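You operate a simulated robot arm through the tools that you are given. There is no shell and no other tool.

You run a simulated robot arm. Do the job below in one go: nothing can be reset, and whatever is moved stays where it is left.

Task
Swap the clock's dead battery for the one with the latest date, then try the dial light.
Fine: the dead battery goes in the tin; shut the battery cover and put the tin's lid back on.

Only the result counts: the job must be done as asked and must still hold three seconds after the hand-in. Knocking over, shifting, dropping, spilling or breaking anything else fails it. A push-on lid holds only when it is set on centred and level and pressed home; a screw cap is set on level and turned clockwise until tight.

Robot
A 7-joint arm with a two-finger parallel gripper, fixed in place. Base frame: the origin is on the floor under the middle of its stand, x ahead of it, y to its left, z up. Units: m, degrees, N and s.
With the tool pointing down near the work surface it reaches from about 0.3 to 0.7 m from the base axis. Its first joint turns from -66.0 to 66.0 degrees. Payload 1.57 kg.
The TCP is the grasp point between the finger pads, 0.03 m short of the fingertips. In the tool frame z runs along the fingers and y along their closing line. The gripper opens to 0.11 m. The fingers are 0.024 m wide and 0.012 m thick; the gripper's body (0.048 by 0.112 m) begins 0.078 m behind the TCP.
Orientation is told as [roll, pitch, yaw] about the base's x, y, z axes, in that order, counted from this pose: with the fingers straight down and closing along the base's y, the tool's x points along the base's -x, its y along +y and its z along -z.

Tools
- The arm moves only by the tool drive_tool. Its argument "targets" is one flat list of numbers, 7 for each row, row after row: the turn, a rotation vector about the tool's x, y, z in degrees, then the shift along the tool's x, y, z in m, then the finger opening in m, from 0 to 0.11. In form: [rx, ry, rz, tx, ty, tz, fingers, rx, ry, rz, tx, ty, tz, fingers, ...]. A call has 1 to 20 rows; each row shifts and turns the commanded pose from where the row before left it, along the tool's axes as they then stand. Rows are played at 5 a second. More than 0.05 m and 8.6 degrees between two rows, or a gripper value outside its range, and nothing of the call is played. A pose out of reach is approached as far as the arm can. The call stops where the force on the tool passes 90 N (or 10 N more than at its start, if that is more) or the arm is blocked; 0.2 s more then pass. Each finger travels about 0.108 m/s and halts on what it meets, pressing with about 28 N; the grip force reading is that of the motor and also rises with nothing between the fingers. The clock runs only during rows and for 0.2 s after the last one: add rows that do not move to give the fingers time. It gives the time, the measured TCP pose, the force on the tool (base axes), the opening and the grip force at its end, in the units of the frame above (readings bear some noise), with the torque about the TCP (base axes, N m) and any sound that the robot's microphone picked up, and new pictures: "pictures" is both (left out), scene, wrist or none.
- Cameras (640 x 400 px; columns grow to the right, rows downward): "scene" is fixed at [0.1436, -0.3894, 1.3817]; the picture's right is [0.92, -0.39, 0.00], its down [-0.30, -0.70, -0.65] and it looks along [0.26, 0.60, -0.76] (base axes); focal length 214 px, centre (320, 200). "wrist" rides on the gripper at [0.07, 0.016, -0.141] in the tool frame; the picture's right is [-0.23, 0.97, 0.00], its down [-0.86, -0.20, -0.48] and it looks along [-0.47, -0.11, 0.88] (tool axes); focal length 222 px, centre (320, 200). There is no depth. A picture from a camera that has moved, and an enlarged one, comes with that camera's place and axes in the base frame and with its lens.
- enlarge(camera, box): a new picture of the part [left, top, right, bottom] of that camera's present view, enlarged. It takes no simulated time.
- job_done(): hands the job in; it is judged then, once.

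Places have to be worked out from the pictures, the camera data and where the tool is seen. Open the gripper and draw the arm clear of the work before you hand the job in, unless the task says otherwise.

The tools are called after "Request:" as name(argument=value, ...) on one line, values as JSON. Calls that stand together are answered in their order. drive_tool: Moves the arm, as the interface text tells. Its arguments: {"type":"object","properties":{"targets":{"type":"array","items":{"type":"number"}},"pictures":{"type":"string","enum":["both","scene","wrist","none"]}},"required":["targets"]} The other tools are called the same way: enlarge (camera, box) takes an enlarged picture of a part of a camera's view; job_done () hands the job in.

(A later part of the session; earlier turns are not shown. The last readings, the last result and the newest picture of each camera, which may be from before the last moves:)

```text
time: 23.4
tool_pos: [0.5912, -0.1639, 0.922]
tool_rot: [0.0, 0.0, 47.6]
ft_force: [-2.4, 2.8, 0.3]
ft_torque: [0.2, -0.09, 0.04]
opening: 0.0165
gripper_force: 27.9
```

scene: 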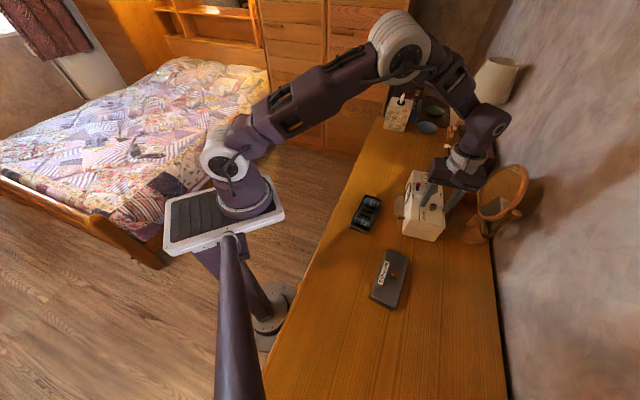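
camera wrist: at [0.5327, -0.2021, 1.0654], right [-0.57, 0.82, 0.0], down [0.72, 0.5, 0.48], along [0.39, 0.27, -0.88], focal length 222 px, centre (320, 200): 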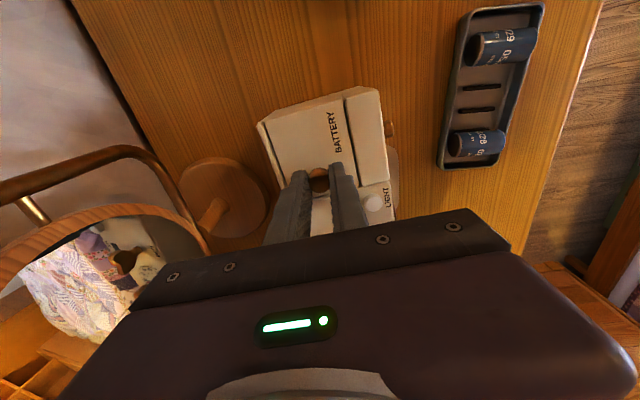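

Almost no resistance along the axis so far; I go another 4 mm in the same direction.

Request:
drive_tool(targets=[0, 0, 0, 0.002, 0.0003, 0, 0.0, 0, 0, 0, 0.002, 0, 0, 0.0, 0, 0, 0, 0, 0, 0, 0.0], pictures="wrist")

Request:
enlarge(camera="wrist", box=[240, 90, 400, 240])

Request:
enlarge(camera="scene", box=[395, 190, 445, 240])

```text
time: 24.2
tool_pos: [0.5856, -0.1658, 0.9223]
tool_rot: [0.1, 0.1, 47.5]
ft_force: [-0.3, -0.2, 0.2]
ft_torque: [-0.03, 0.02, -0.01]
opening: 0.0166
gripper_force: 28.0
camera wrist: at [0.5271, -0.2064, 1.0655], right [-0.57, 0.82, 0.0], down [0.72, 0.5, 0.48], along [0.39, 0.27, -0.88], focal length 222 px, centre (320, 200)
```

wrist: 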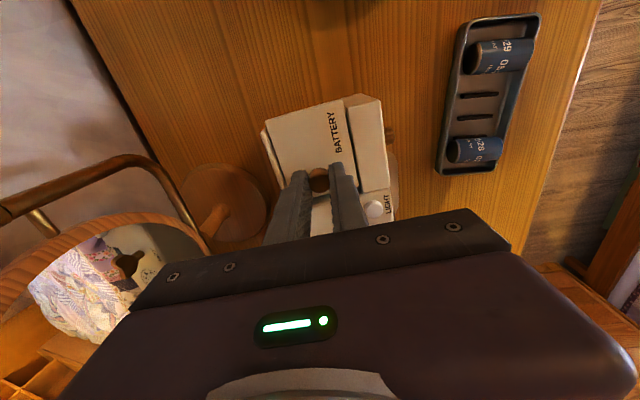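

```text
2.67 times, centred on (320, 165) of wrist
camera zoom: at [0.5271, -0.2064, 1.0655], right [-0.57, 0.82, 0.0], down [0.72, 0.5, 0.48], along [0.39, 0.27, -0.88], focal length 592 px, centre (320, 293)
```

zoom: 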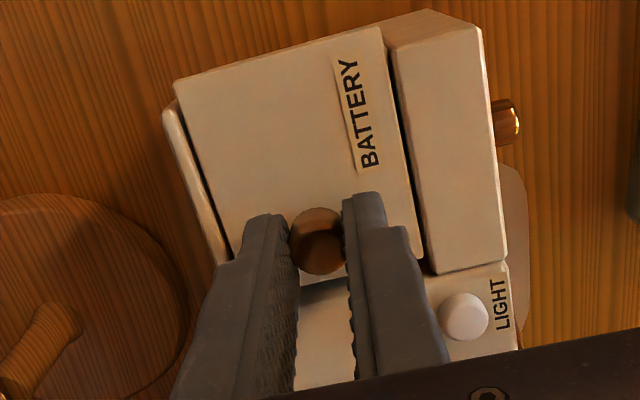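

```text
8.00 times, centred on (420, 215) of scene
camera zoom: at [0.1438, -0.3894, 1.3817], right [0.92, -0.39, 0.0], down [-0.3, -0.7, -0.65], along [0.26, 0.6, -0.76], focal length 1716 px, centre (-480, 80)
```

zoom: 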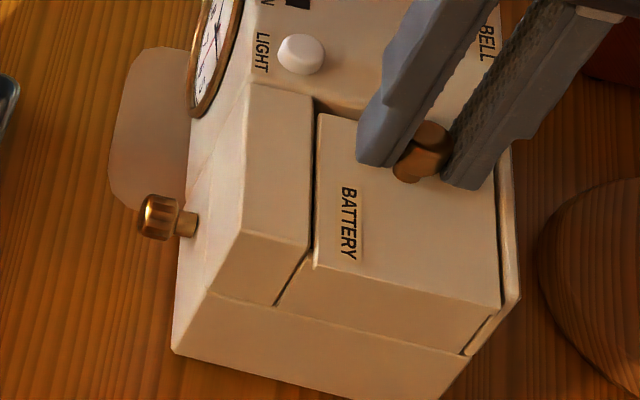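

The cover slides freely along its rails and a gap is opening at its inner end. I slide it 30 mm further and look again.

Request:
drive_tool(targets=[0, 0, 0, 0.006, 0, 0, 0.0, 0, 0, 0, 0.008, 0, 0, 0.0, 0, 0, 0, 0.008, 0, 0, 0.0, 0, 0, 0, 0.008, 0, 0, 0.0, 0, 0, 0, 0, 0, 0, 0.0], pictures="both")

Request:
enlarge(camera="scene", box=[395, 190, 445, 240])

```text
time: 25.4
tool_pos: [0.5671, -0.1886, 0.9224]
tool_rot: [-0.1, -0.1, 47.6]
ft_force: [2.8, -2.3, 15.1]
ft_torque: [-0.03, -0.03, 0.03]
opening: 0.0171
gripper_force: 28.1
camera wrist: at [0.5072, -0.2282, 1.0652], right [-0.57, 0.82, 0.0], down [0.72, 0.5, 0.48], along [0.4, 0.27, -0.88], focal length 222 px, centre (320, 200)
```

scene: 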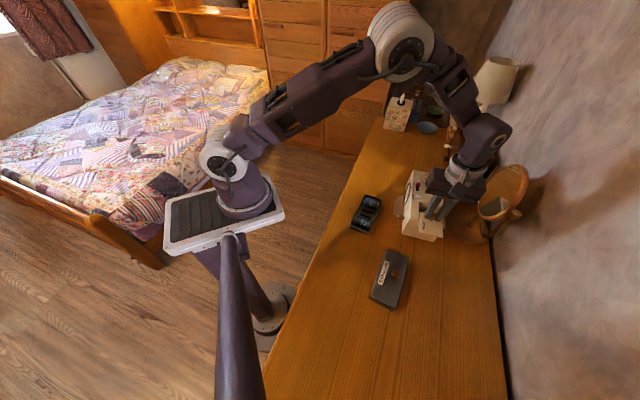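
wrist: 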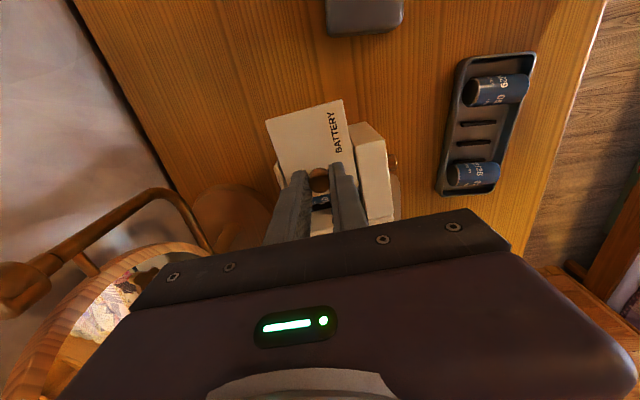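

```text
8.00 times, centred on (420, 215) of scene
camera zoom: at [0.1434, -0.3893, 1.3817], right [0.92, -0.39, 0.0], down [-0.3, -0.7, -0.65], along [0.26, 0.6, -0.76], focal length 1716 px, centre (-480, 80)
```

zoom: 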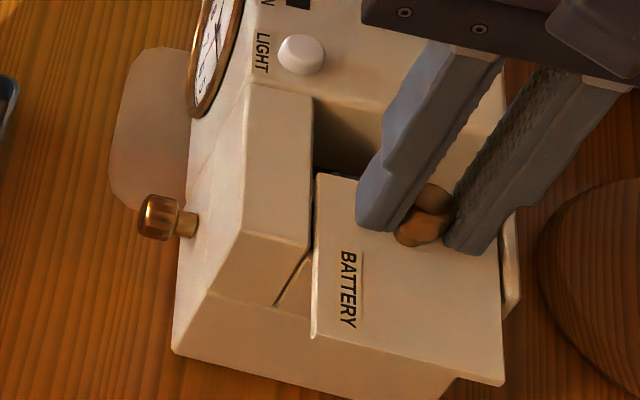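

The cover has slid about 36 mm, and there is now 15 N upward and 3.6 N sideways on the tool. I relieve both slightly and re-read before going on.

Request:
drive_tool(targets=[0, 0, 0, 0, -0.0005, -0.0007, 0.0, 0, 0, 0, 0, 0, 0, 0.0], pictures="none")

Request:
enlarge(camera="scene", box=[410, 195, 440, 225])

```text
time: 26.0
tool_pos: [0.567, -0.1887, 0.9224]
tool_rot: [0.0, 0.0, 47.6]
ft_force: [2.6, -2.1, 9.7]
ft_torque: [0.15, -0.22, 0.02]
opening: 0.0165
gripper_force: 28.5
```

```text
13.33 times, centred on (425, 210) of scene
camera zoom: at [0.1435, -0.3894, 1.3817], right [0.92, -0.39, 0.0], down [-0.3, -0.7, -0.65], along [0.26, 0.6, -0.76], focal length 2860 px, centre (-1080, 67)
```

zoom: 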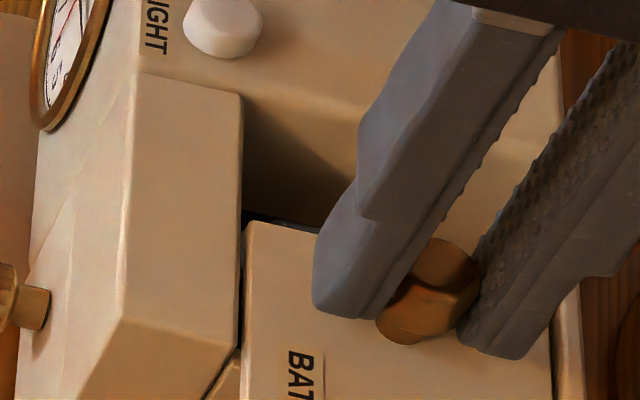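

Request:
drive_tool(targets=[0, 0, 0, 0, -0.0003, -0.001, 0.0, 0, 0, 0, 0, 0, 0, 0.0, 0, 0, 0, 0.005, 0, 0, 0.0, 0, 0, 0, 0, 0, 0, 0.0], pictures="none")

Request:
enlarge(camera="scene", box=[395, 190, 445, 240])

```text
time: 27.0
tool_pos: [0.5633, -0.1918, 0.9244]
tool_rot: [0.1, 0.0, 47.6]
ft_force: [-0.4, 0.9, 0.3]
ft_torque: [-0.55, 0.5, 0.07]
opening: 0.0167
gripper_force: 28.0
```

```text
8.00 times, centred on (420, 215) of scene
camera zoom: at [0.1438, -0.3894, 1.3817], right [0.92, -0.39, 0.0], down [-0.3, -0.7, -0.65], along [0.26, 0.6, -0.76], focal length 1716 px, centre (-480, 80)
```

zoom: 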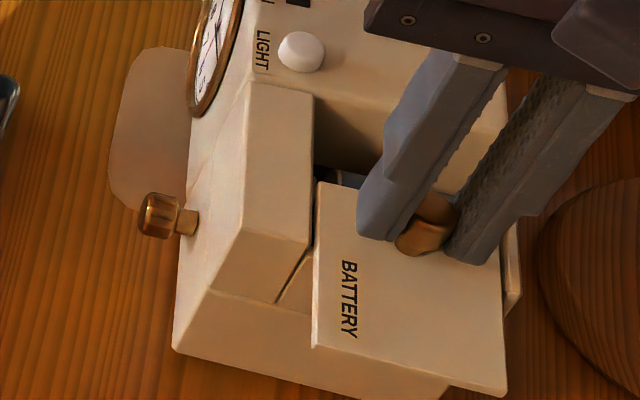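

Vertical force is gone, but there is a 0.7 N·m torque about the closing line. I look closely to see whether the cover is tilting.

Request:
drive_tool(targets=[0, 0, 0, 0, 0, 0, 0.0], pictures="both")

Request:
enlarge(camera="scene", box=[405, 205, 445, 245])

Request:
enlarge(camera="wrist", box=[240, 90, 420, 240])

```text
time: 27.4
tool_pos: [0.5623, -0.1921, 0.9245]
tool_rot: [0.0, 0.1, 47.6]
ft_force: [0.0, 0.5, 0.5]
ft_torque: [-0.5, 0.46, 0.0]
opening: 0.0168
gripper_force: 27.8
camera wrist: at [0.5047, -0.2323, 1.0668], right [-0.57, 0.82, 0.0], down [0.72, 0.5, 0.48], along [0.39, 0.27, -0.88], focal length 222 px, centre (320, 200)
```

scene: 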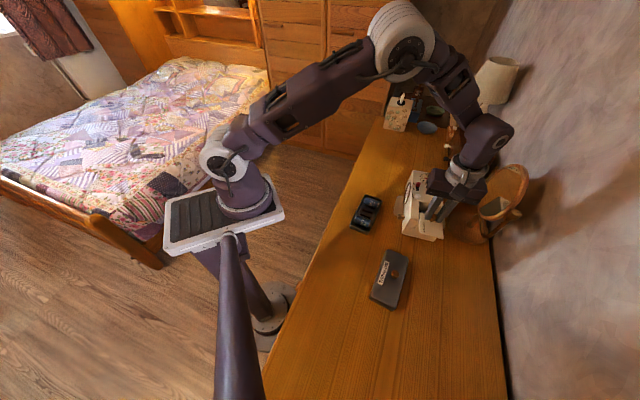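
wrist: 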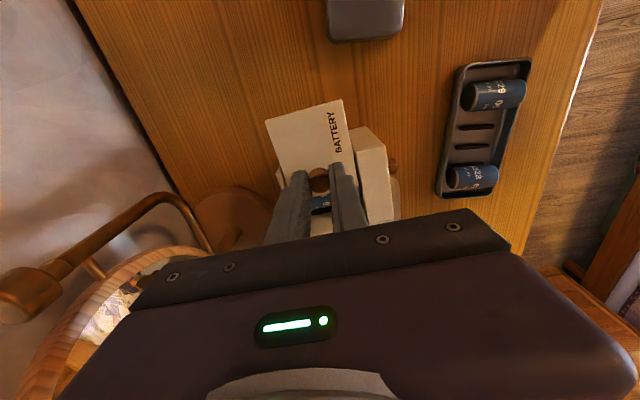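

```text
10.00 times, centred on (425, 225) of scene
camera zoom: at [0.1438, -0.3894, 1.3817], right [0.92, -0.39, 0.0], down [-0.3, -0.7, -0.65], along [0.26, 0.6, -0.76], focal length 2145 px, centre (-730, -50)
```

zoom: 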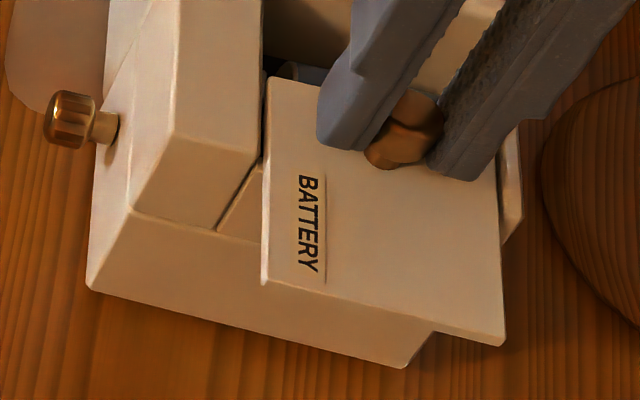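

```text
2.67 times, centred on (330, 165) of wrist
camera zoom: at [0.5047, -0.2323, 1.0668], right [-0.57, 0.82, 0.0], down [0.72, 0.5, 0.48], along [0.39, 0.27, -0.88], focal length 592 px, centre (293, 293)
```

zoom: 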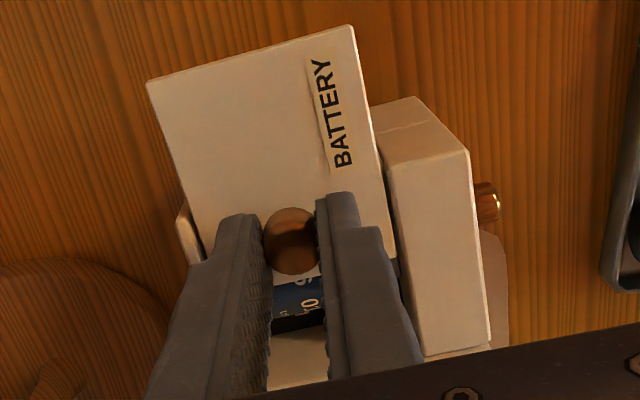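

The dead cell is visible under the cover now, and the cover is still in its rails. I continue sliding in small steps and watch the forces for an end stop.

Request:
drive_tool(targets=[0, 0, 0, 0.003, 0, 0, 0.0, 0, 0, 0, 0, 0, 0, 0.0], pictures="none")

Request:
drive_tool(targets=[0, 0, 0, 0.003, 0, 0, 0.0, 0, 0, 0, 0, 0, 0, 0.0], pictures="none")

```text
time: 28.0
tool_pos: [0.5614, -0.1947, 0.9244]
tool_rot: [0.0, 0.0, 47.7]
ft_force: [-1.0, 1.6, 0.2]
ft_torque: [0.08, -0.06, 0.03]
opening: 0.0169
gripper_force: 28.1
```

```text
time: 28.6
tool_pos: [0.5596, -0.1965, 0.924]
tool_rot: [-0.1, 0.0, 47.6]
ft_force: [0.9, -1.2, 0.0]
ft_torque: [0.61, -0.58, -0.03]
opening: 0.0167
gripper_force: 28.0
```

Request:
drive_tool(targets=[0, 0, 0, 0, 0, 0, 0.0], pictures="both")

Request:
enlarge(camera="scene", box=[405, 205, 445, 245])

Request:
enlarge(camera="wrist", box=[240, 90, 420, 240])

```text
time: 29.0
tool_pos: [0.5581, -0.1962, 0.9234]
tool_rot: [0.0, -0.1, 47.6]
ft_force: [0.2, -0.8, -0.2]
ft_torque: [0.51, -0.55, -0.03]
opening: 0.0167
gripper_force: 28.1
camera wrist: at [0.5005, -0.2369, 1.066], right [-0.57, 0.82, 0.0], down [0.72, 0.5, 0.48], along [0.39, 0.27, -0.88], focal length 222 px, centre (320, 200)
```

scene: 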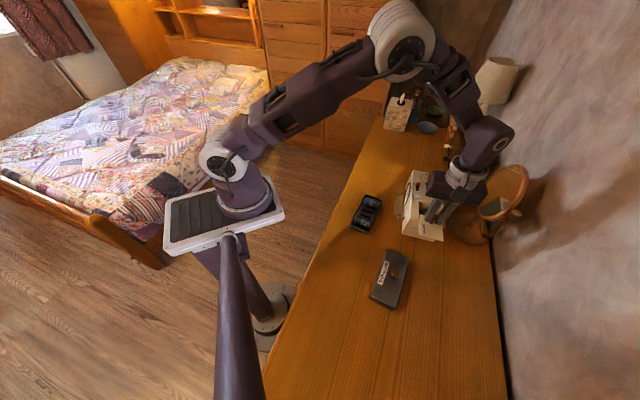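
wrist: 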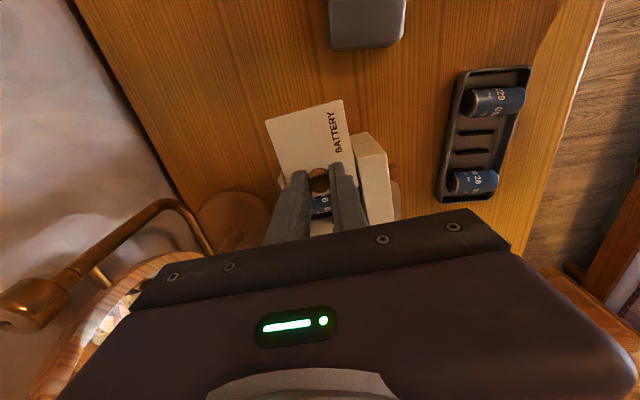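

```text
10.00 times, centred on (425, 225) of scene
camera zoom: at [0.1437, -0.3894, 1.3817], right [0.92, -0.39, 0.0], down [-0.3, -0.7, -0.65], along [0.26, 0.6, -0.76], focal length 2145 px, centre (-730, -50)
```

zoom: 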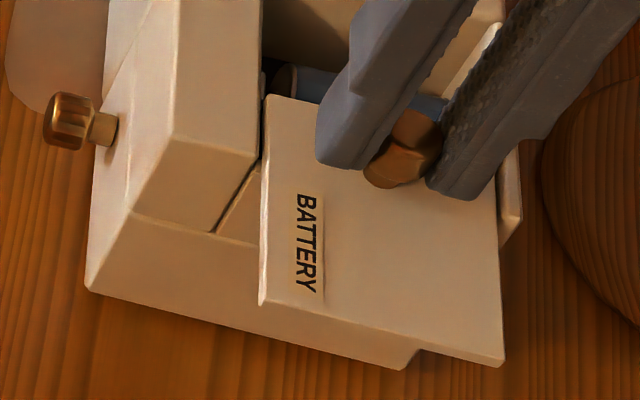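

```text
2.67 times, centred on (330, 165) of wrist
camera zoom: at [0.5005, -0.2369, 1.066], right [-0.57, 0.82, 0.0], down [0.72, 0.5, 0.48], along [0.39, 0.27, -0.88], focal length 592 px, centre (293, 293)
```

zoom: 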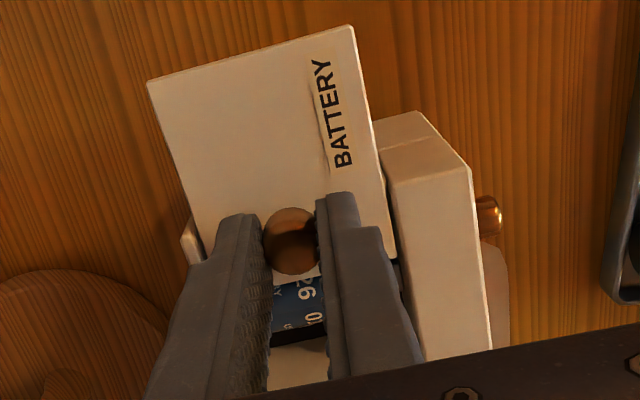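

The dead cell is coming into view, lying across the compartment. I keep sliding in small steps to uncover it and to find a stop.

Request:
drive_tool(targets=[0, 0, 0, 0.003, 0, 0, 0.0, 0, 0, 0, 0.003, 0, 0, 0.0, 0, 0, 0, 0, 0, 0, 0.0], pictures="none")

Request:
drive_tool(targets=[0, 0, 0, 0.003, 0, 0, 0.0, 0, 0, 0, 0, 0, 0, 0.0], pictures="both")

Request:
enlarge(camera="scene", box=[405, 205, 445, 245])

Request:
enlarge(camera="wrist", box=[240, 90, 420, 240])

```text
time: 29.8
tool_pos: [0.5549, -0.2008, 0.924]
tool_rot: [0.0, 0.1, 47.5]
ft_force: [-0.7, 0.5, 0.3]
ft_torque: [-0.55, 0.48, 0.1]
opening: 0.0167
gripper_force: 27.6
```

```text
time: 30.4
tool_pos: [0.5532, -0.2037, 0.9245]
tool_rot: [0.0, 0.0, 47.6]
ft_force: [-0.4, 0.5, -0.3]
ft_torque: [-0.43, 0.39, 0.06]
opening: 0.0168
gripper_force: 27.5
camera wrist: at [0.4945, -0.2441, 1.0669], right [-0.57, 0.82, 0.0], down [0.72, 0.5, 0.48], along [0.39, 0.27, -0.88], focal length 222 px, centre (320, 200)
```

scene: 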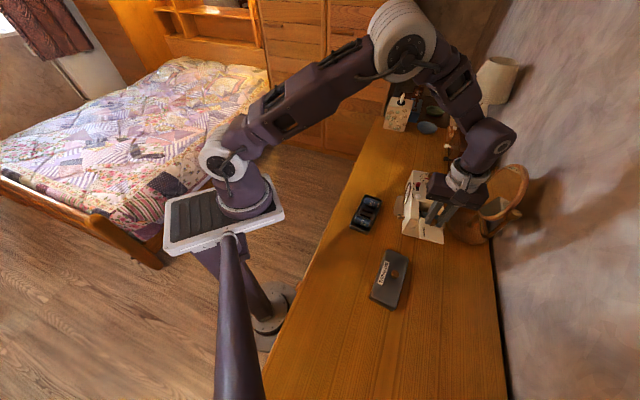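
wrist: 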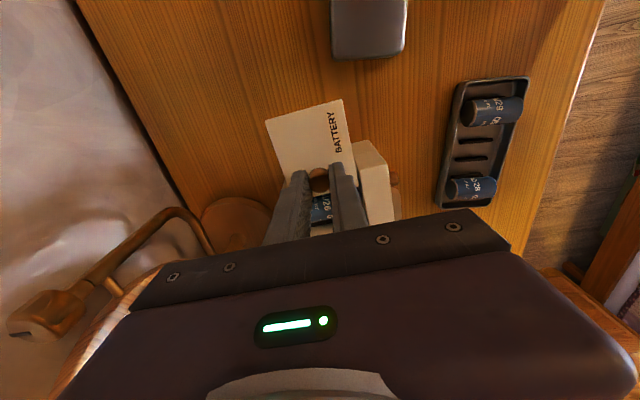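

```text
10.00 times, centred on (425, 225) of scene
camera zoom: at [0.1438, -0.3894, 1.3817], right [0.92, -0.39, 0.0], down [-0.3, -0.7, -0.65], along [0.26, 0.6, -0.76], focal length 2145 px, centre (-730, -50)
```

zoom: 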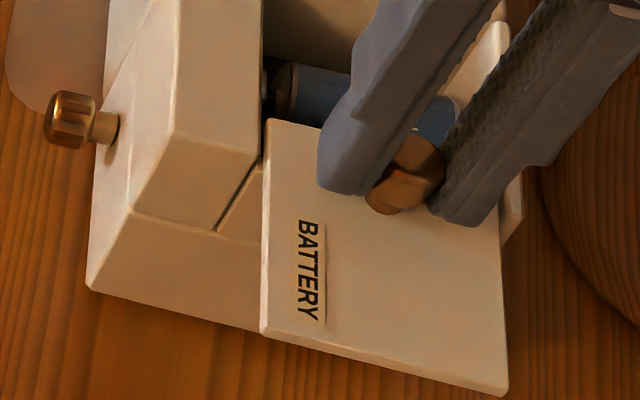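

```text
2.67 times, centred on (330, 165) of wrist
camera zoom: at [0.4945, -0.2441, 1.0669], right [-0.57, 0.82, 0.0], down [0.72, 0.5, 0.48], along [0.39, 0.27, -0.88], focal length 592 px, centre (293, 293)
```

zoom: 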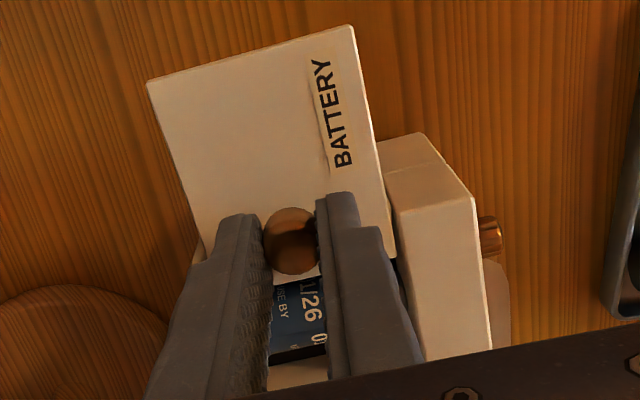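

The cell in the clock reads "…1/26". No stop yet at 56 mm, so I go on by small steps.

Request:
drive_tool(targets=[0, 0, 0, 0.003, 0, 0, 0.0, 0, 0, 0, 0, 0, 0, 0.0], pictures="none")

Request:
drive_tool(targets=[0, 0, 0, 0.003, 0, 0, 0.0, 0, 0, 0, 0, 0, 0, 0.0], pictures="both")

Request:
enlarge(camera="scene", box=[405, 205, 445, 245])

```text
time: 31.0
tool_pos: [0.5508, -0.2056, 0.9239]
tool_rot: [0.0, 0.0, 47.6]
ft_force: [0.1, -0.4, -0.4]
ft_torque: [0.26, -0.2, 0.04]
opening: 0.0166
gripper_force: 28.0
```

```text
time: 31.6
tool_pos: [0.5498, -0.2084, 0.924]
tool_rot: [0.1, 0.0, 47.6]
ft_force: [0.2, -1.7, 0.0]
ft_torque: [0.36, -0.29, 0.03]
opening: 0.0167
gripper_force: 28.3
camera wrist: at [0.4904, -0.2486, 1.0668], right [-0.57, 0.82, 0.0], down [0.72, 0.5, 0.48], along [0.39, 0.27, -0.88], focal length 222 px, centre (320, 200)
```

scene: 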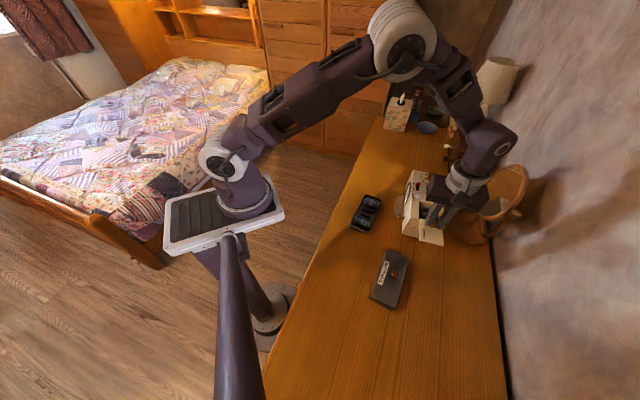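
wrist: 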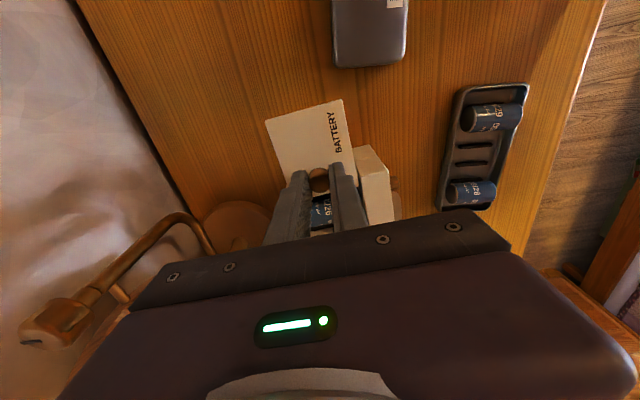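

```text
10.00 times, centred on (425, 225) of scene
camera zoom: at [0.1437, -0.3894, 1.3817], right [0.92, -0.39, 0.0], down [-0.3, -0.7, -0.65], along [0.26, 0.6, -0.76], focal length 2145 px, centre (-730, -50)
```

zoom: 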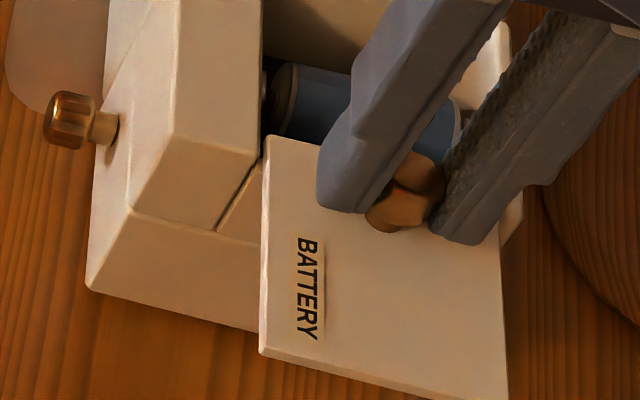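

Still no stop at 62 mm. I take two more 3 mm steps, reading forces after each.

Request:
drive_tool(targets=[0, 0, 0, 0.003, 0, 0, 0.0, 0, 0, 0, 0, 0, 0, 0.0], pictures="none")

Request:
drive_tool(targets=[0, 0, 0, 0.003, 0, 0, 0.0, 0, 0, 0, 0, 0, 0, 0.0], pictures="both")

Request:
enlarge(camera="scene", box=[405, 205, 445, 245])

Request:
enlarge(camera="wrist", box=[240, 90, 420, 240])

```text
time: 32.2
tool_pos: [0.5475, -0.2109, 0.9235]
tool_rot: [-0.1, 0.0, 47.6]
ft_force: [0.2, 0.3, 0.6]
ft_torque: [0.15, -0.17, 0.02]
opening: 0.0167
gripper_force: 28.3
```

```text
time: 32.8
tool_pos: [0.5453, -0.2117, 0.9249]
tool_rot: [0.0, 0.1, 47.6]
ft_force: [2.0, 3.8, 0.4]
ft_torque: [-0.65, 0.46, 0.0]
opening: 0.0167
gripper_force: 27.9
camera wrist: at [0.4874, -0.2522, 1.0668], right [-0.57, 0.82, 0.0], down [0.72, 0.5, 0.48], along [0.39, 0.27, -0.88], focal length 222 px, centre (320, 200)
```

scene: 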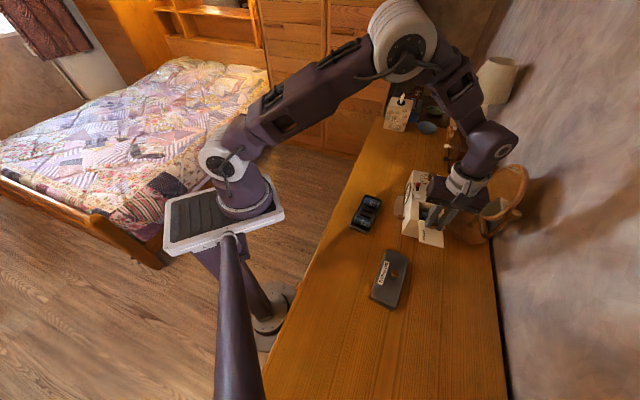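
wrist: 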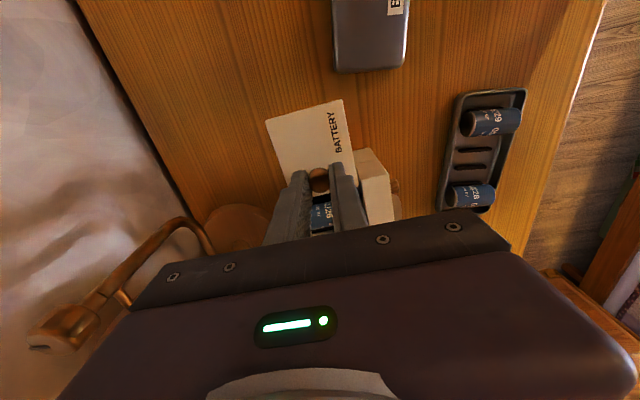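

```text
10.00 times, centred on (425, 225) of scene
camera zoom: at [0.1438, -0.3893, 1.3817], right [0.92, -0.39, 0.0], down [-0.3, -0.7, -0.65], along [0.26, 0.6, -0.76], focal length 2145 px, centre (-730, -50)
```

zoom: 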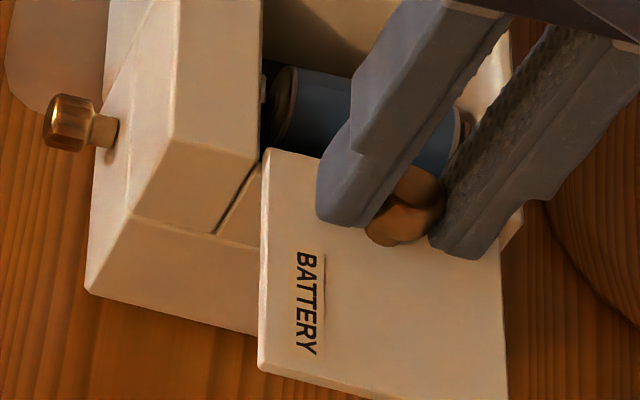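

```text
2.67 times, centred on (330, 165) of wrist
camera zoom: at [0.4874, -0.2522, 1.0668], right [-0.57, 0.82, 0.0], down [0.72, 0.5, 0.48], along [0.39, 0.27, -0.88], focal length 592 px, centre (293, 293)
```

zoom: 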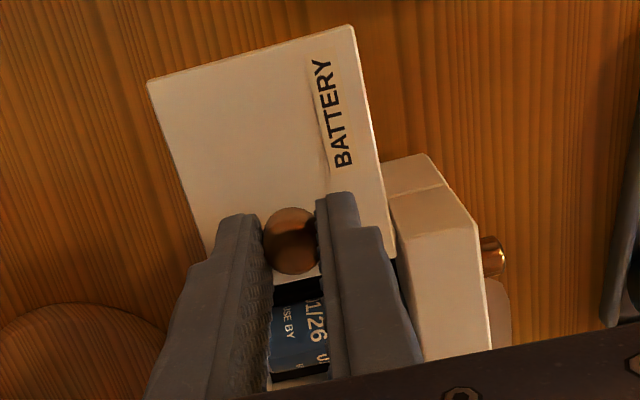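

A resisting force of about 4 N along the slide has appeared at 67–68 mm. I push 1.5 mm more to confirm this is the end stop.

Request:
drive_tool(targets=[0, 0, 0, 0.0015, 0, 0, 0.0, 0, 0, 0, 0, 0, 0, 0.0], pictures="none")

```text
time: 33.4
tool_pos: [0.5451, -0.2148, 0.9243]
tool_rot: [0.0, 0.1, 47.6]
ft_force: [1.2, 2.3, 0.0]
ft_torque: [-0.04, 0.04, 0.04]
opening: 0.0165
gripper_force: 27.6
```

Request:
enlarge(camera="scene", box=[405, 205, 445, 245])

Request:
enlarge(camera="scene", box=[412, 212, 432, 232])

```text
10.00 times, centred on (425, 225) of scene
camera zoom: at [0.1438, -0.3893, 1.3817], right [0.92, -0.39, 0.0], down [-0.3, -0.7, -0.65], along [0.26, 0.6, -0.76], focal length 2145 px, centre (-730, -50)
```

zoom: 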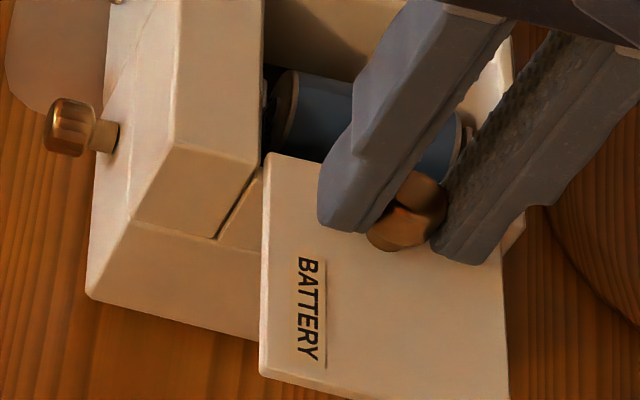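

```text
16.00 times, centred on (422, 222) of scene
camera zoom: at [0.1438, -0.3893, 1.3817], right [0.92, -0.39, 0.0], down [-0.3, -0.7, -0.65], along [0.26, 0.6, -0.76], focal length 3432 px, centre (-1312, -152)
```

zoom: 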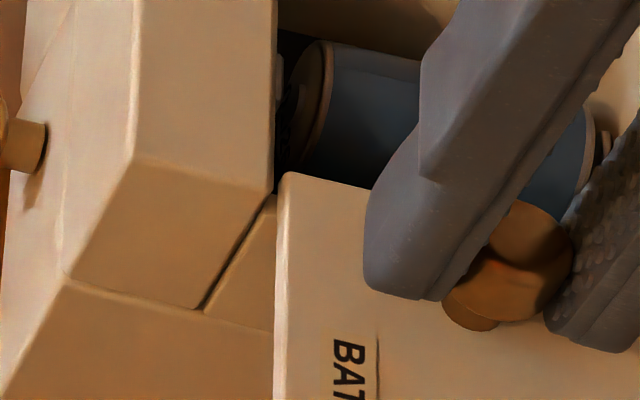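

The clock's outline shifted by about half a pixel on the last push, so the cover is captive and at its end stop. I back off 1 mm to unload it, then open the fingers and check that the cover stays.

Request:
drive_tool(targets=[0, 0, 0, -0.001, 0, 0, 0.0, 0, 0, 0, 0, 0, 0, 0.022, 0, 0, 0, 0, 0, 0, 0.03, 0, 0, 0, 0, 0, 0, 0.04, 0, 0, 0, 0, 0, 0, 0.04], pictures="none")

Request:
enlarge(camera="scene", box=[405, 205, 445, 245])

```text
time: 34.6
tool_pos: [0.5458, -0.2138, 0.9238]
tool_rot: [0.0, 0.0, 47.7]
ft_force: [-0.4, -0.3, 0.3]
ft_torque: [-0.01, 0.0, 0.04]
opening: 0.04
gripper_force: 0.1
```

```text
10.00 times, centred on (425, 225) of scene
camera zoom: at [0.1436, -0.3894, 1.3817], right [0.92, -0.39, 0.0], down [-0.3, -0.7, -0.65], along [0.26, 0.6, -0.76], focal length 2145 px, centre (-730, -50)
```

zoom: 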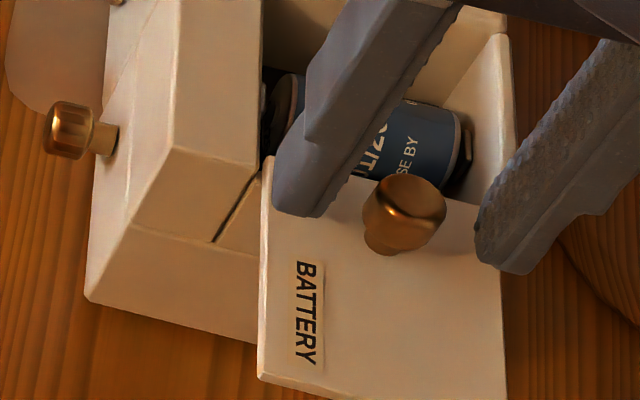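

The cover stays in place when released. I rise straight up and look into the open compartment.

Request:
drive_tool(targets=[0, 0, 0, 0, 0, -0.01, 0.05, 0, 0, 0, 0, 0, -0.03, 0.06, 0, 0, 0, 0, 0, -0.03, 0.07, 0, 0, 0, 0, 0, -0.03, 0.08, 0, 0, 0, -0.02, 0, 0, 0.08, 0, 0, 0, -0.02, 0, 0, 0.08, 0, 0, 0, 0, 0, 0, 0.08], pictures="both")

Request:
enlarge(camera="wrist", box=[260, 65, 380, 185])

Request:
enlarge(camera="scene", box=[400, 185, 450, 245])

```text
time: 36.2
tool_pos: [0.5721, -0.1822, 1.0246]
tool_rot: [0.0, 0.0, 47.7]
ft_force: [0.6, 0.5, -0.3]
ft_torque: [0.03, -0.03, -0.01]
opening: 0.0801
gripper_force: 0.1
camera wrist: at [0.513, -0.2227, 1.1668], right [-0.57, 0.82, 0.0], down [0.72, 0.5, 0.48], along [0.39, 0.27, -0.88], focal length 222 px, centre (320, 200)
```

scene: 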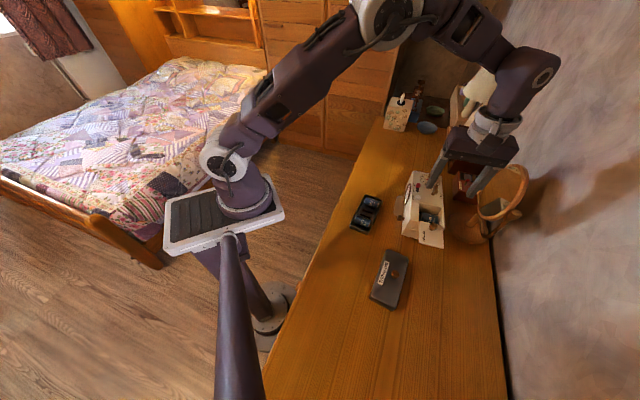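
wrist: 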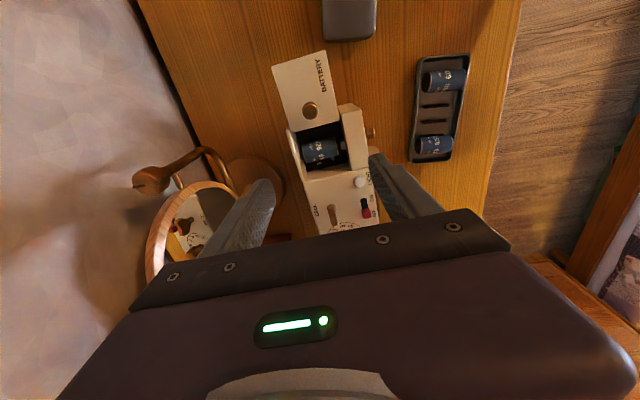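

```text
3.33 times, centred on (320, 125) of wrist
camera zoom: at [0.513, -0.2227, 1.1668], right [-0.57, 0.82, 0.0], down [0.72, 0.5, 0.48], along [0.39, 0.27, -0.88], focal length 740 px, centre (320, 450)
```

zoom: 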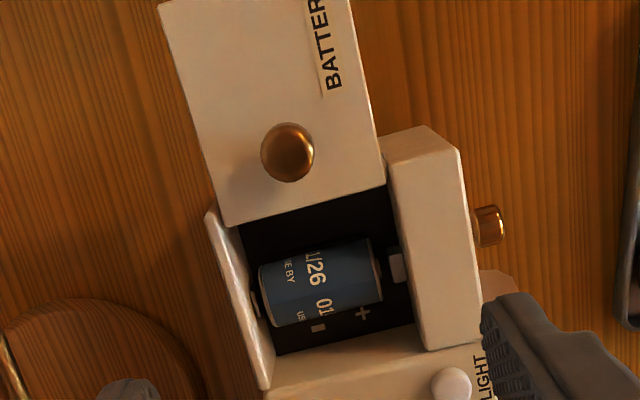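

```text
6.67 times, centred on (425, 215) of scene
camera zoom: at [0.1437, -0.3894, 1.3817], right [0.92, -0.39, 0.0], down [-0.3, -0.7, -0.65], along [0.26, 0.6, -0.76], focal length 1430 px, centre (-380, 100)
```

zoom: 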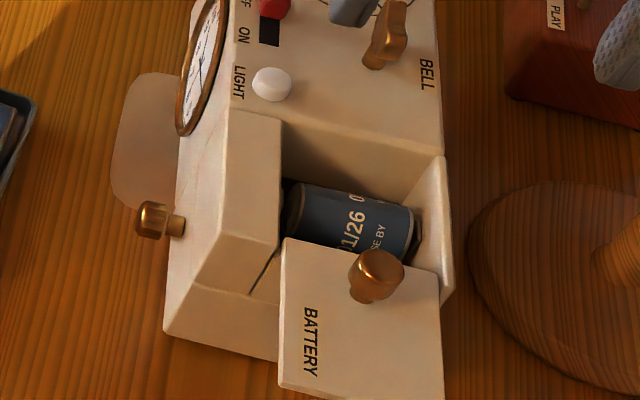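

The compartment shows "–" on the mirror side and "+" on the front side, so polarity matters. I zoom in on the contacts, the dead cell's ends, and the cells in the tin.

Request:
enlarge(camera="wrist", box=[292, 115, 352, 185])

Request:
enlarge(camera="wrist", box=[405, 50, 480, 165])

Request:
enlarge(camera="scene", box=[418, 205, 440, 227])

Request:
enlarge(camera="wrist", box=[410, 60, 475, 100])

Request:
enlarge(camera="wrist", box=[405, 125, 470, 165])

```text
5.71 times, centred on (322, 150) of wrist
camera zoom: at [0.513, -0.2227, 1.1668], right [-0.57, 0.82, 0.0], down [0.72, 0.5, 0.48], along [0.39, 0.27, -0.88], focal length 1269 px, centre (309, 486)
```

zoom: 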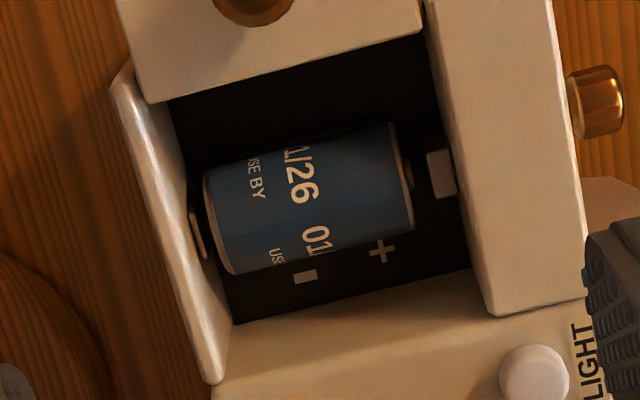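

```text
3.48 times, centred on (442, 108) of wrist
camera zoom: at [0.513, -0.2227, 1.1668], right [-0.57, 0.82, 0.0], down [0.72, 0.5, 0.48], along [0.39, 0.27, -0.88], focal length 773 px, centre (-106, 522)
```

zoom: 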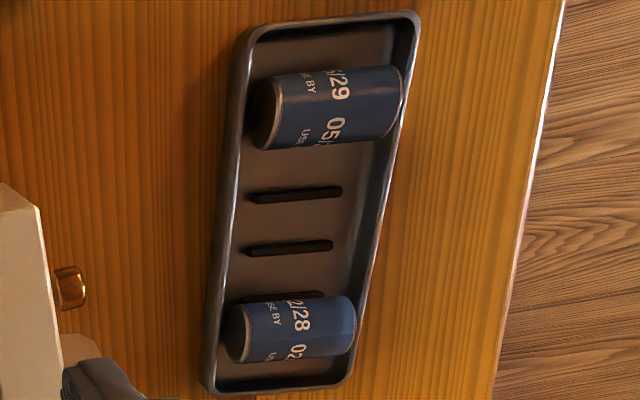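

```text
16.00 times, centred on (429, 216) of scene
camera zoom: at [0.1437, -0.3894, 1.3817], right [0.92, -0.39, 0.0], down [-0.3, -0.7, -0.65], along [0.26, 0.6, -0.76], focal length 3432 px, centre (-1424, -56)
```

zoom: 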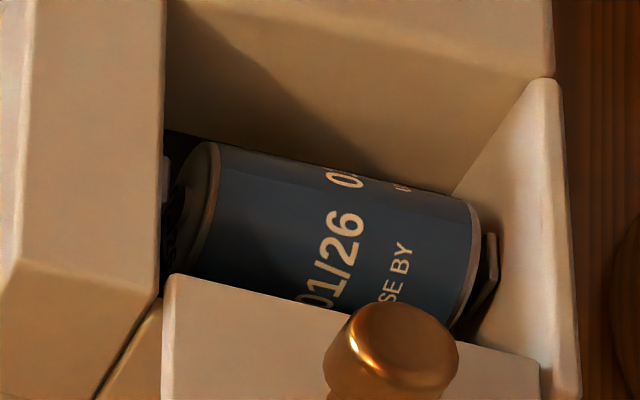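

```text
9.85 times, centred on (442, 80) of wrist
camera zoom: at [0.513, -0.2227, 1.1668], right [-0.57, 0.82, 0.0], down [0.72, 0.5, 0.48], along [0.39, 0.27, -0.88], focal length 2187 px, centre (-886, 1382)
```

zoom: 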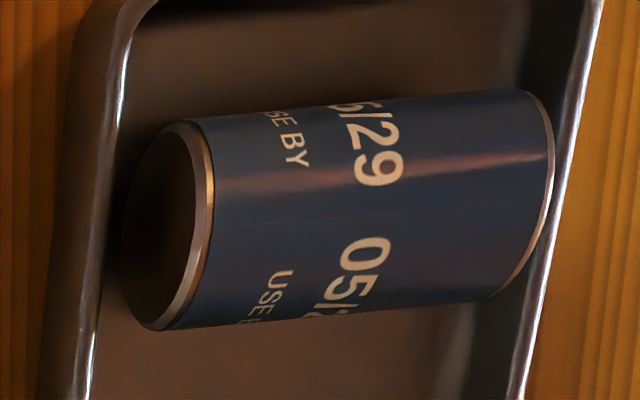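

```text
9.85 times, centred on (438, 145) of wrist
camera zoom: at [0.513, -0.2227, 1.1668], right [-0.57, 0.82, 0.0], down [0.72, 0.5, 0.48], along [0.39, 0.27, -0.88], focal length 2187 px, centre (-837, 742)
```

zoom: 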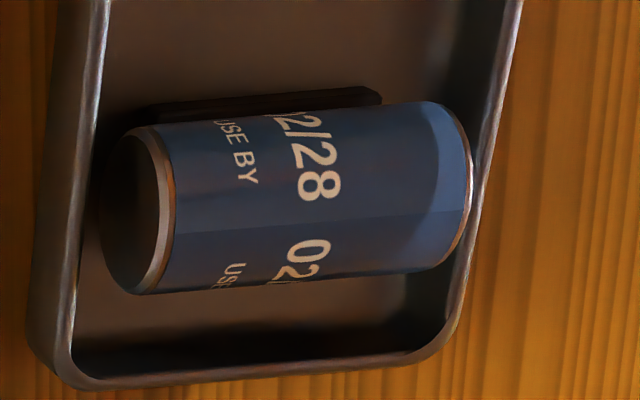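

All three cells show "USE BY" on the same side relative to the date. I zoom further on the ends of the 05/29 cell and the dead cell to confirm which end carries the positive nub.

Request:
enlarge(camera="scene", box=[354, 214, 372, 230])

Request:
enlarge(camera="scene", box=[352, 212, 362, 222])

Request:
enlarge(camera="wrist", box=[325, 125, 345, 155])

Request:
enlarge(camera="scene", box=[419, 208, 429, 218])

```text
16.00 times, centred on (363, 222) of scene
camera zoom: at [0.1437, -0.3894, 1.3817], right [0.92, -0.39, 0.0], down [-0.3, -0.7, -0.65], along [0.26, 0.6, -0.76], focal length 3432 px, centre (-368, -152)
```

zoom: 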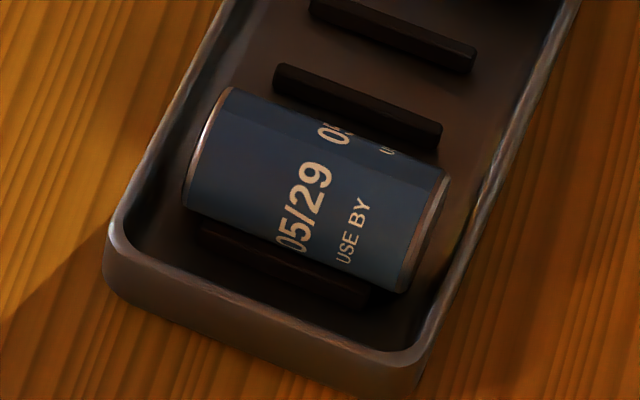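

```text
16.00 times, centred on (357, 217) of scene
camera zoom: at [0.1437, -0.3894, 1.3817], right [0.92, -0.39, 0.0], down [-0.3, -0.7, -0.65], along [0.26, 0.6, -0.76], focal length 3432 px, centre (-272, -72)
```

zoom: 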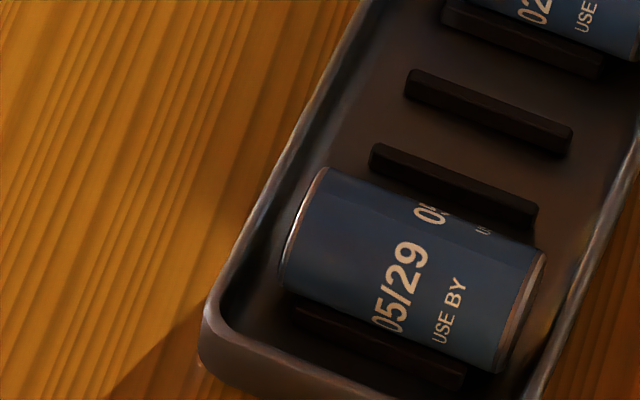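

```text
13.33 times, centred on (335, 140) of wrist
camera zoom: at [0.513, -0.2227, 1.1668], right [-0.57, 0.82, 0.0], down [0.72, 0.5, 0.48], along [0.39, 0.27, -0.88], focal length 2962 px, centre (120, 1000)
```

zoom: 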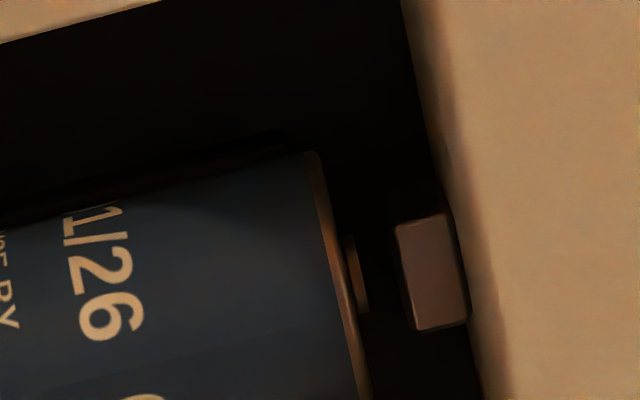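

```text
16.00 times, centred on (424, 213) of scene
camera zoom: at [0.1437, -0.3894, 1.3817], right [0.92, -0.39, 0.0], down [-0.3, -0.7, -0.65], along [0.26, 0.6, -0.76], focal length 3432 px, centre (-1344, -8)
```

zoom: 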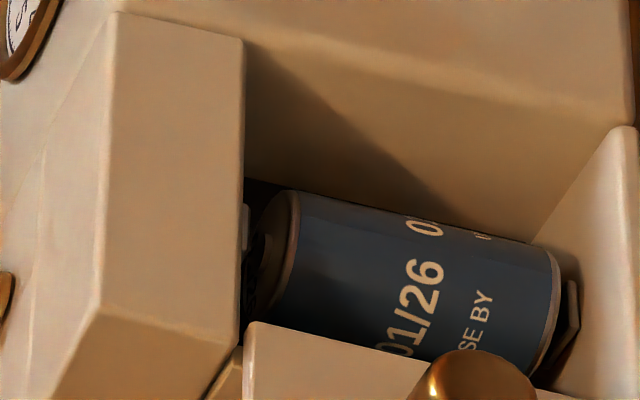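

The dead cell's nub faces the "+" (front) side, and the cells in the tin lie the same way round, with the flat end facing the clock. The cell must be gripped across its diameter, so I turn the tool 90° to yaw -42.4° above the bay.

Request:
drive_tool(targets=[0, 0, 8, 0, 0, 0, 0.06, 0, 0, 8, 0, 0, 0, 0.06, 0, 0, 8, 0, 0, 0, 0.06, 0, 0, 8, 0, 0, 0, 0.06, 0, 0, 8, 0, 0, 0, 0.06, 0, 0, 8, 0, 0, 0, 0.06, 0, 0, 8, 0, 0, 0, 0.06, 0, 0, 8, 0, 0, 0, 0.06, 0, 0, 8, 0, 0, 0, 0.06, 0, 0, 8, 0, 0, 0, 0.06, 0, 0, 8, 0, 0, 0, 0.06, 0, 0, 2, 0, 0, 0, 0.06, 0, 0, 0, 0, 0, 0, 0.06], pictures="both")

Request:
enlarge(camera="wrist", box=[250, 60, 390, 200])

```text
time: 39.0
tool_pos: [0.5727, -0.1834, 1.0235]
tool_rot: [0.0, 0.0, -42.4]
ft_force: [-0.4, -0.7, -0.5]
ft_torque: [0.01, 0.0, -0.01]
opening: 0.0601
gripper_force: 0.0
camera wrist: at [0.5315, -0.124, 1.1667], right [0.82, 0.57, 0.0], down [0.5, -0.72, 0.48], along [0.27, -0.39, -0.88], focal length 222 px, centre (320, 200)
```

scene: 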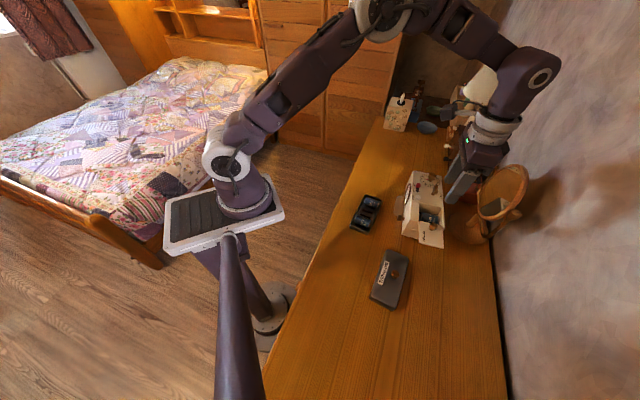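
wrist: 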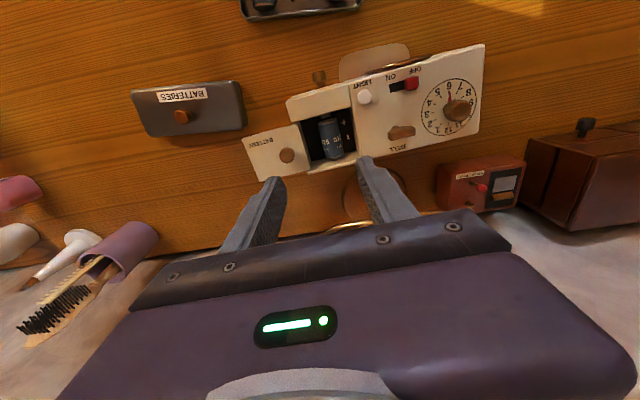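

```text
2.86 times, centred on (320, 130) of wrist
camera zoom: at [0.5315, -0.124, 1.1667], right [0.82, 0.57, 0.0], down [0.5, -0.72, 0.48], along [0.27, -0.39, -0.88], focal length 635 px, centre (320, 400)
```

zoom: 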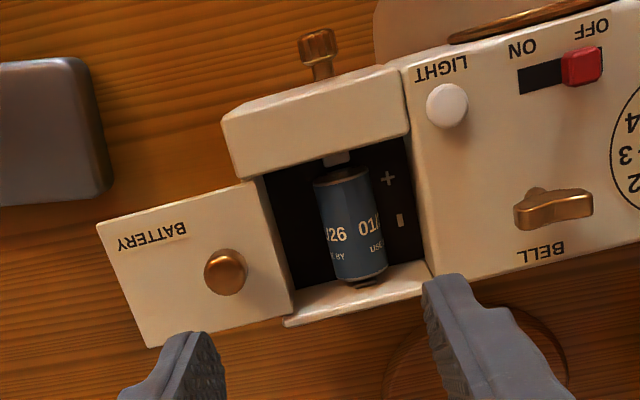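

The dead cell's centre is 14 mm toward tool +y and 4.5 mm toward -x from the TCP, at z about 0.864, and its axis lines up with the tool. I centre over it with the fingers at 34 mm, descend part-way, and check.

Request:
drive_tool(targets=[0, 0, 0, -0.0045, 0.013, 0, 0.034, 0, 0, 0, 0, 0, 0.03, 0.034, 0, 0, 0, 0, 0, 0.03, 0.034, 0, 0, 0, 0, 0, 0.02, 0.034, 0, 0, 0, 0, 0, 0, 0.034], pictures="both")

Request:
enlarge(camera="wrist", box=[250, 90, 390, 230])

Request:
enlarge(camera="scene", box=[400, 165, 470, 245])

```text
time: 40.2
tool_pos: [0.5825, -0.1761, 0.9425]
tool_rot: [0.0, 0.0, -42.4]
ft_force: [0.1, -0.5, -0.6]
ft_torque: [0.0, -0.02, 0.0]
opening: 0.0339
gripper_force: 0.1
camera wrist: at [0.5426, -0.117, 1.086], right [0.82, 0.57, 0.0], down [0.5, -0.72, 0.48], along [0.27, -0.39, -0.88], focal length 222 px, centre (320, 200)
```

scene: 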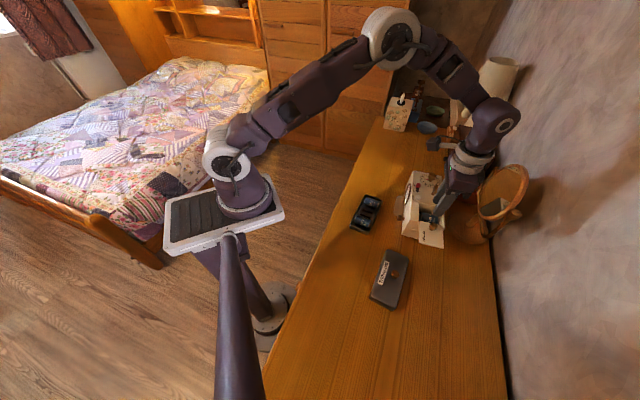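
wrist: 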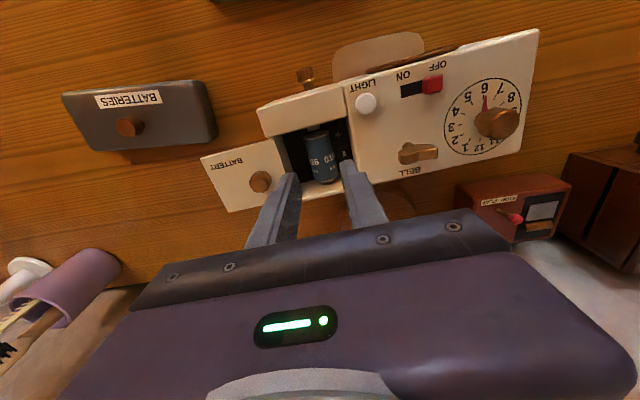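

```text
2.86 times, centred on (320, 160) of wrist
camera zoom: at [0.5426, -0.117, 1.086], right [0.82, 0.57, 0.0], down [0.5, -0.72, 0.48], along [0.27, -0.39, -0.88], focal length 635 px, centre (320, 314)
```

zoom: 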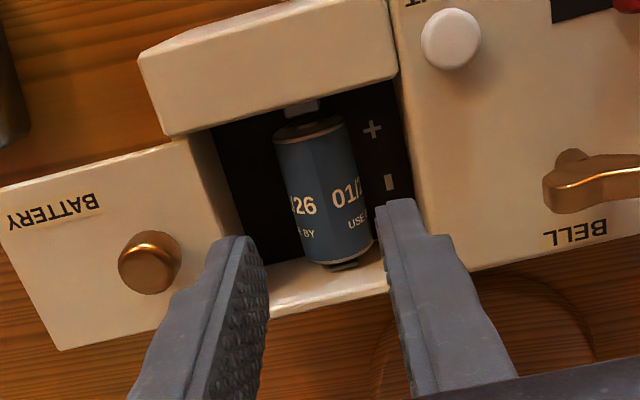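

```text
5.00 times, centred on (435, 205) of scene
camera zoom: at [0.1436, -0.3894, 1.3817], right [0.92, -0.39, 0.0], down [-0.3, -0.7, -0.65], along [0.26, 0.6, -0.76], focal length 1072 px, centre (-255, 175)
```

zoom: 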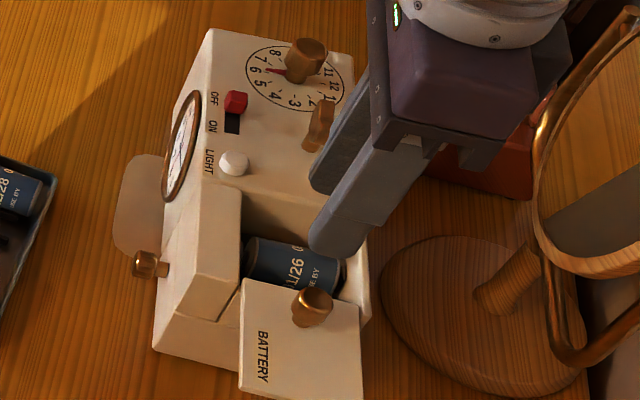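

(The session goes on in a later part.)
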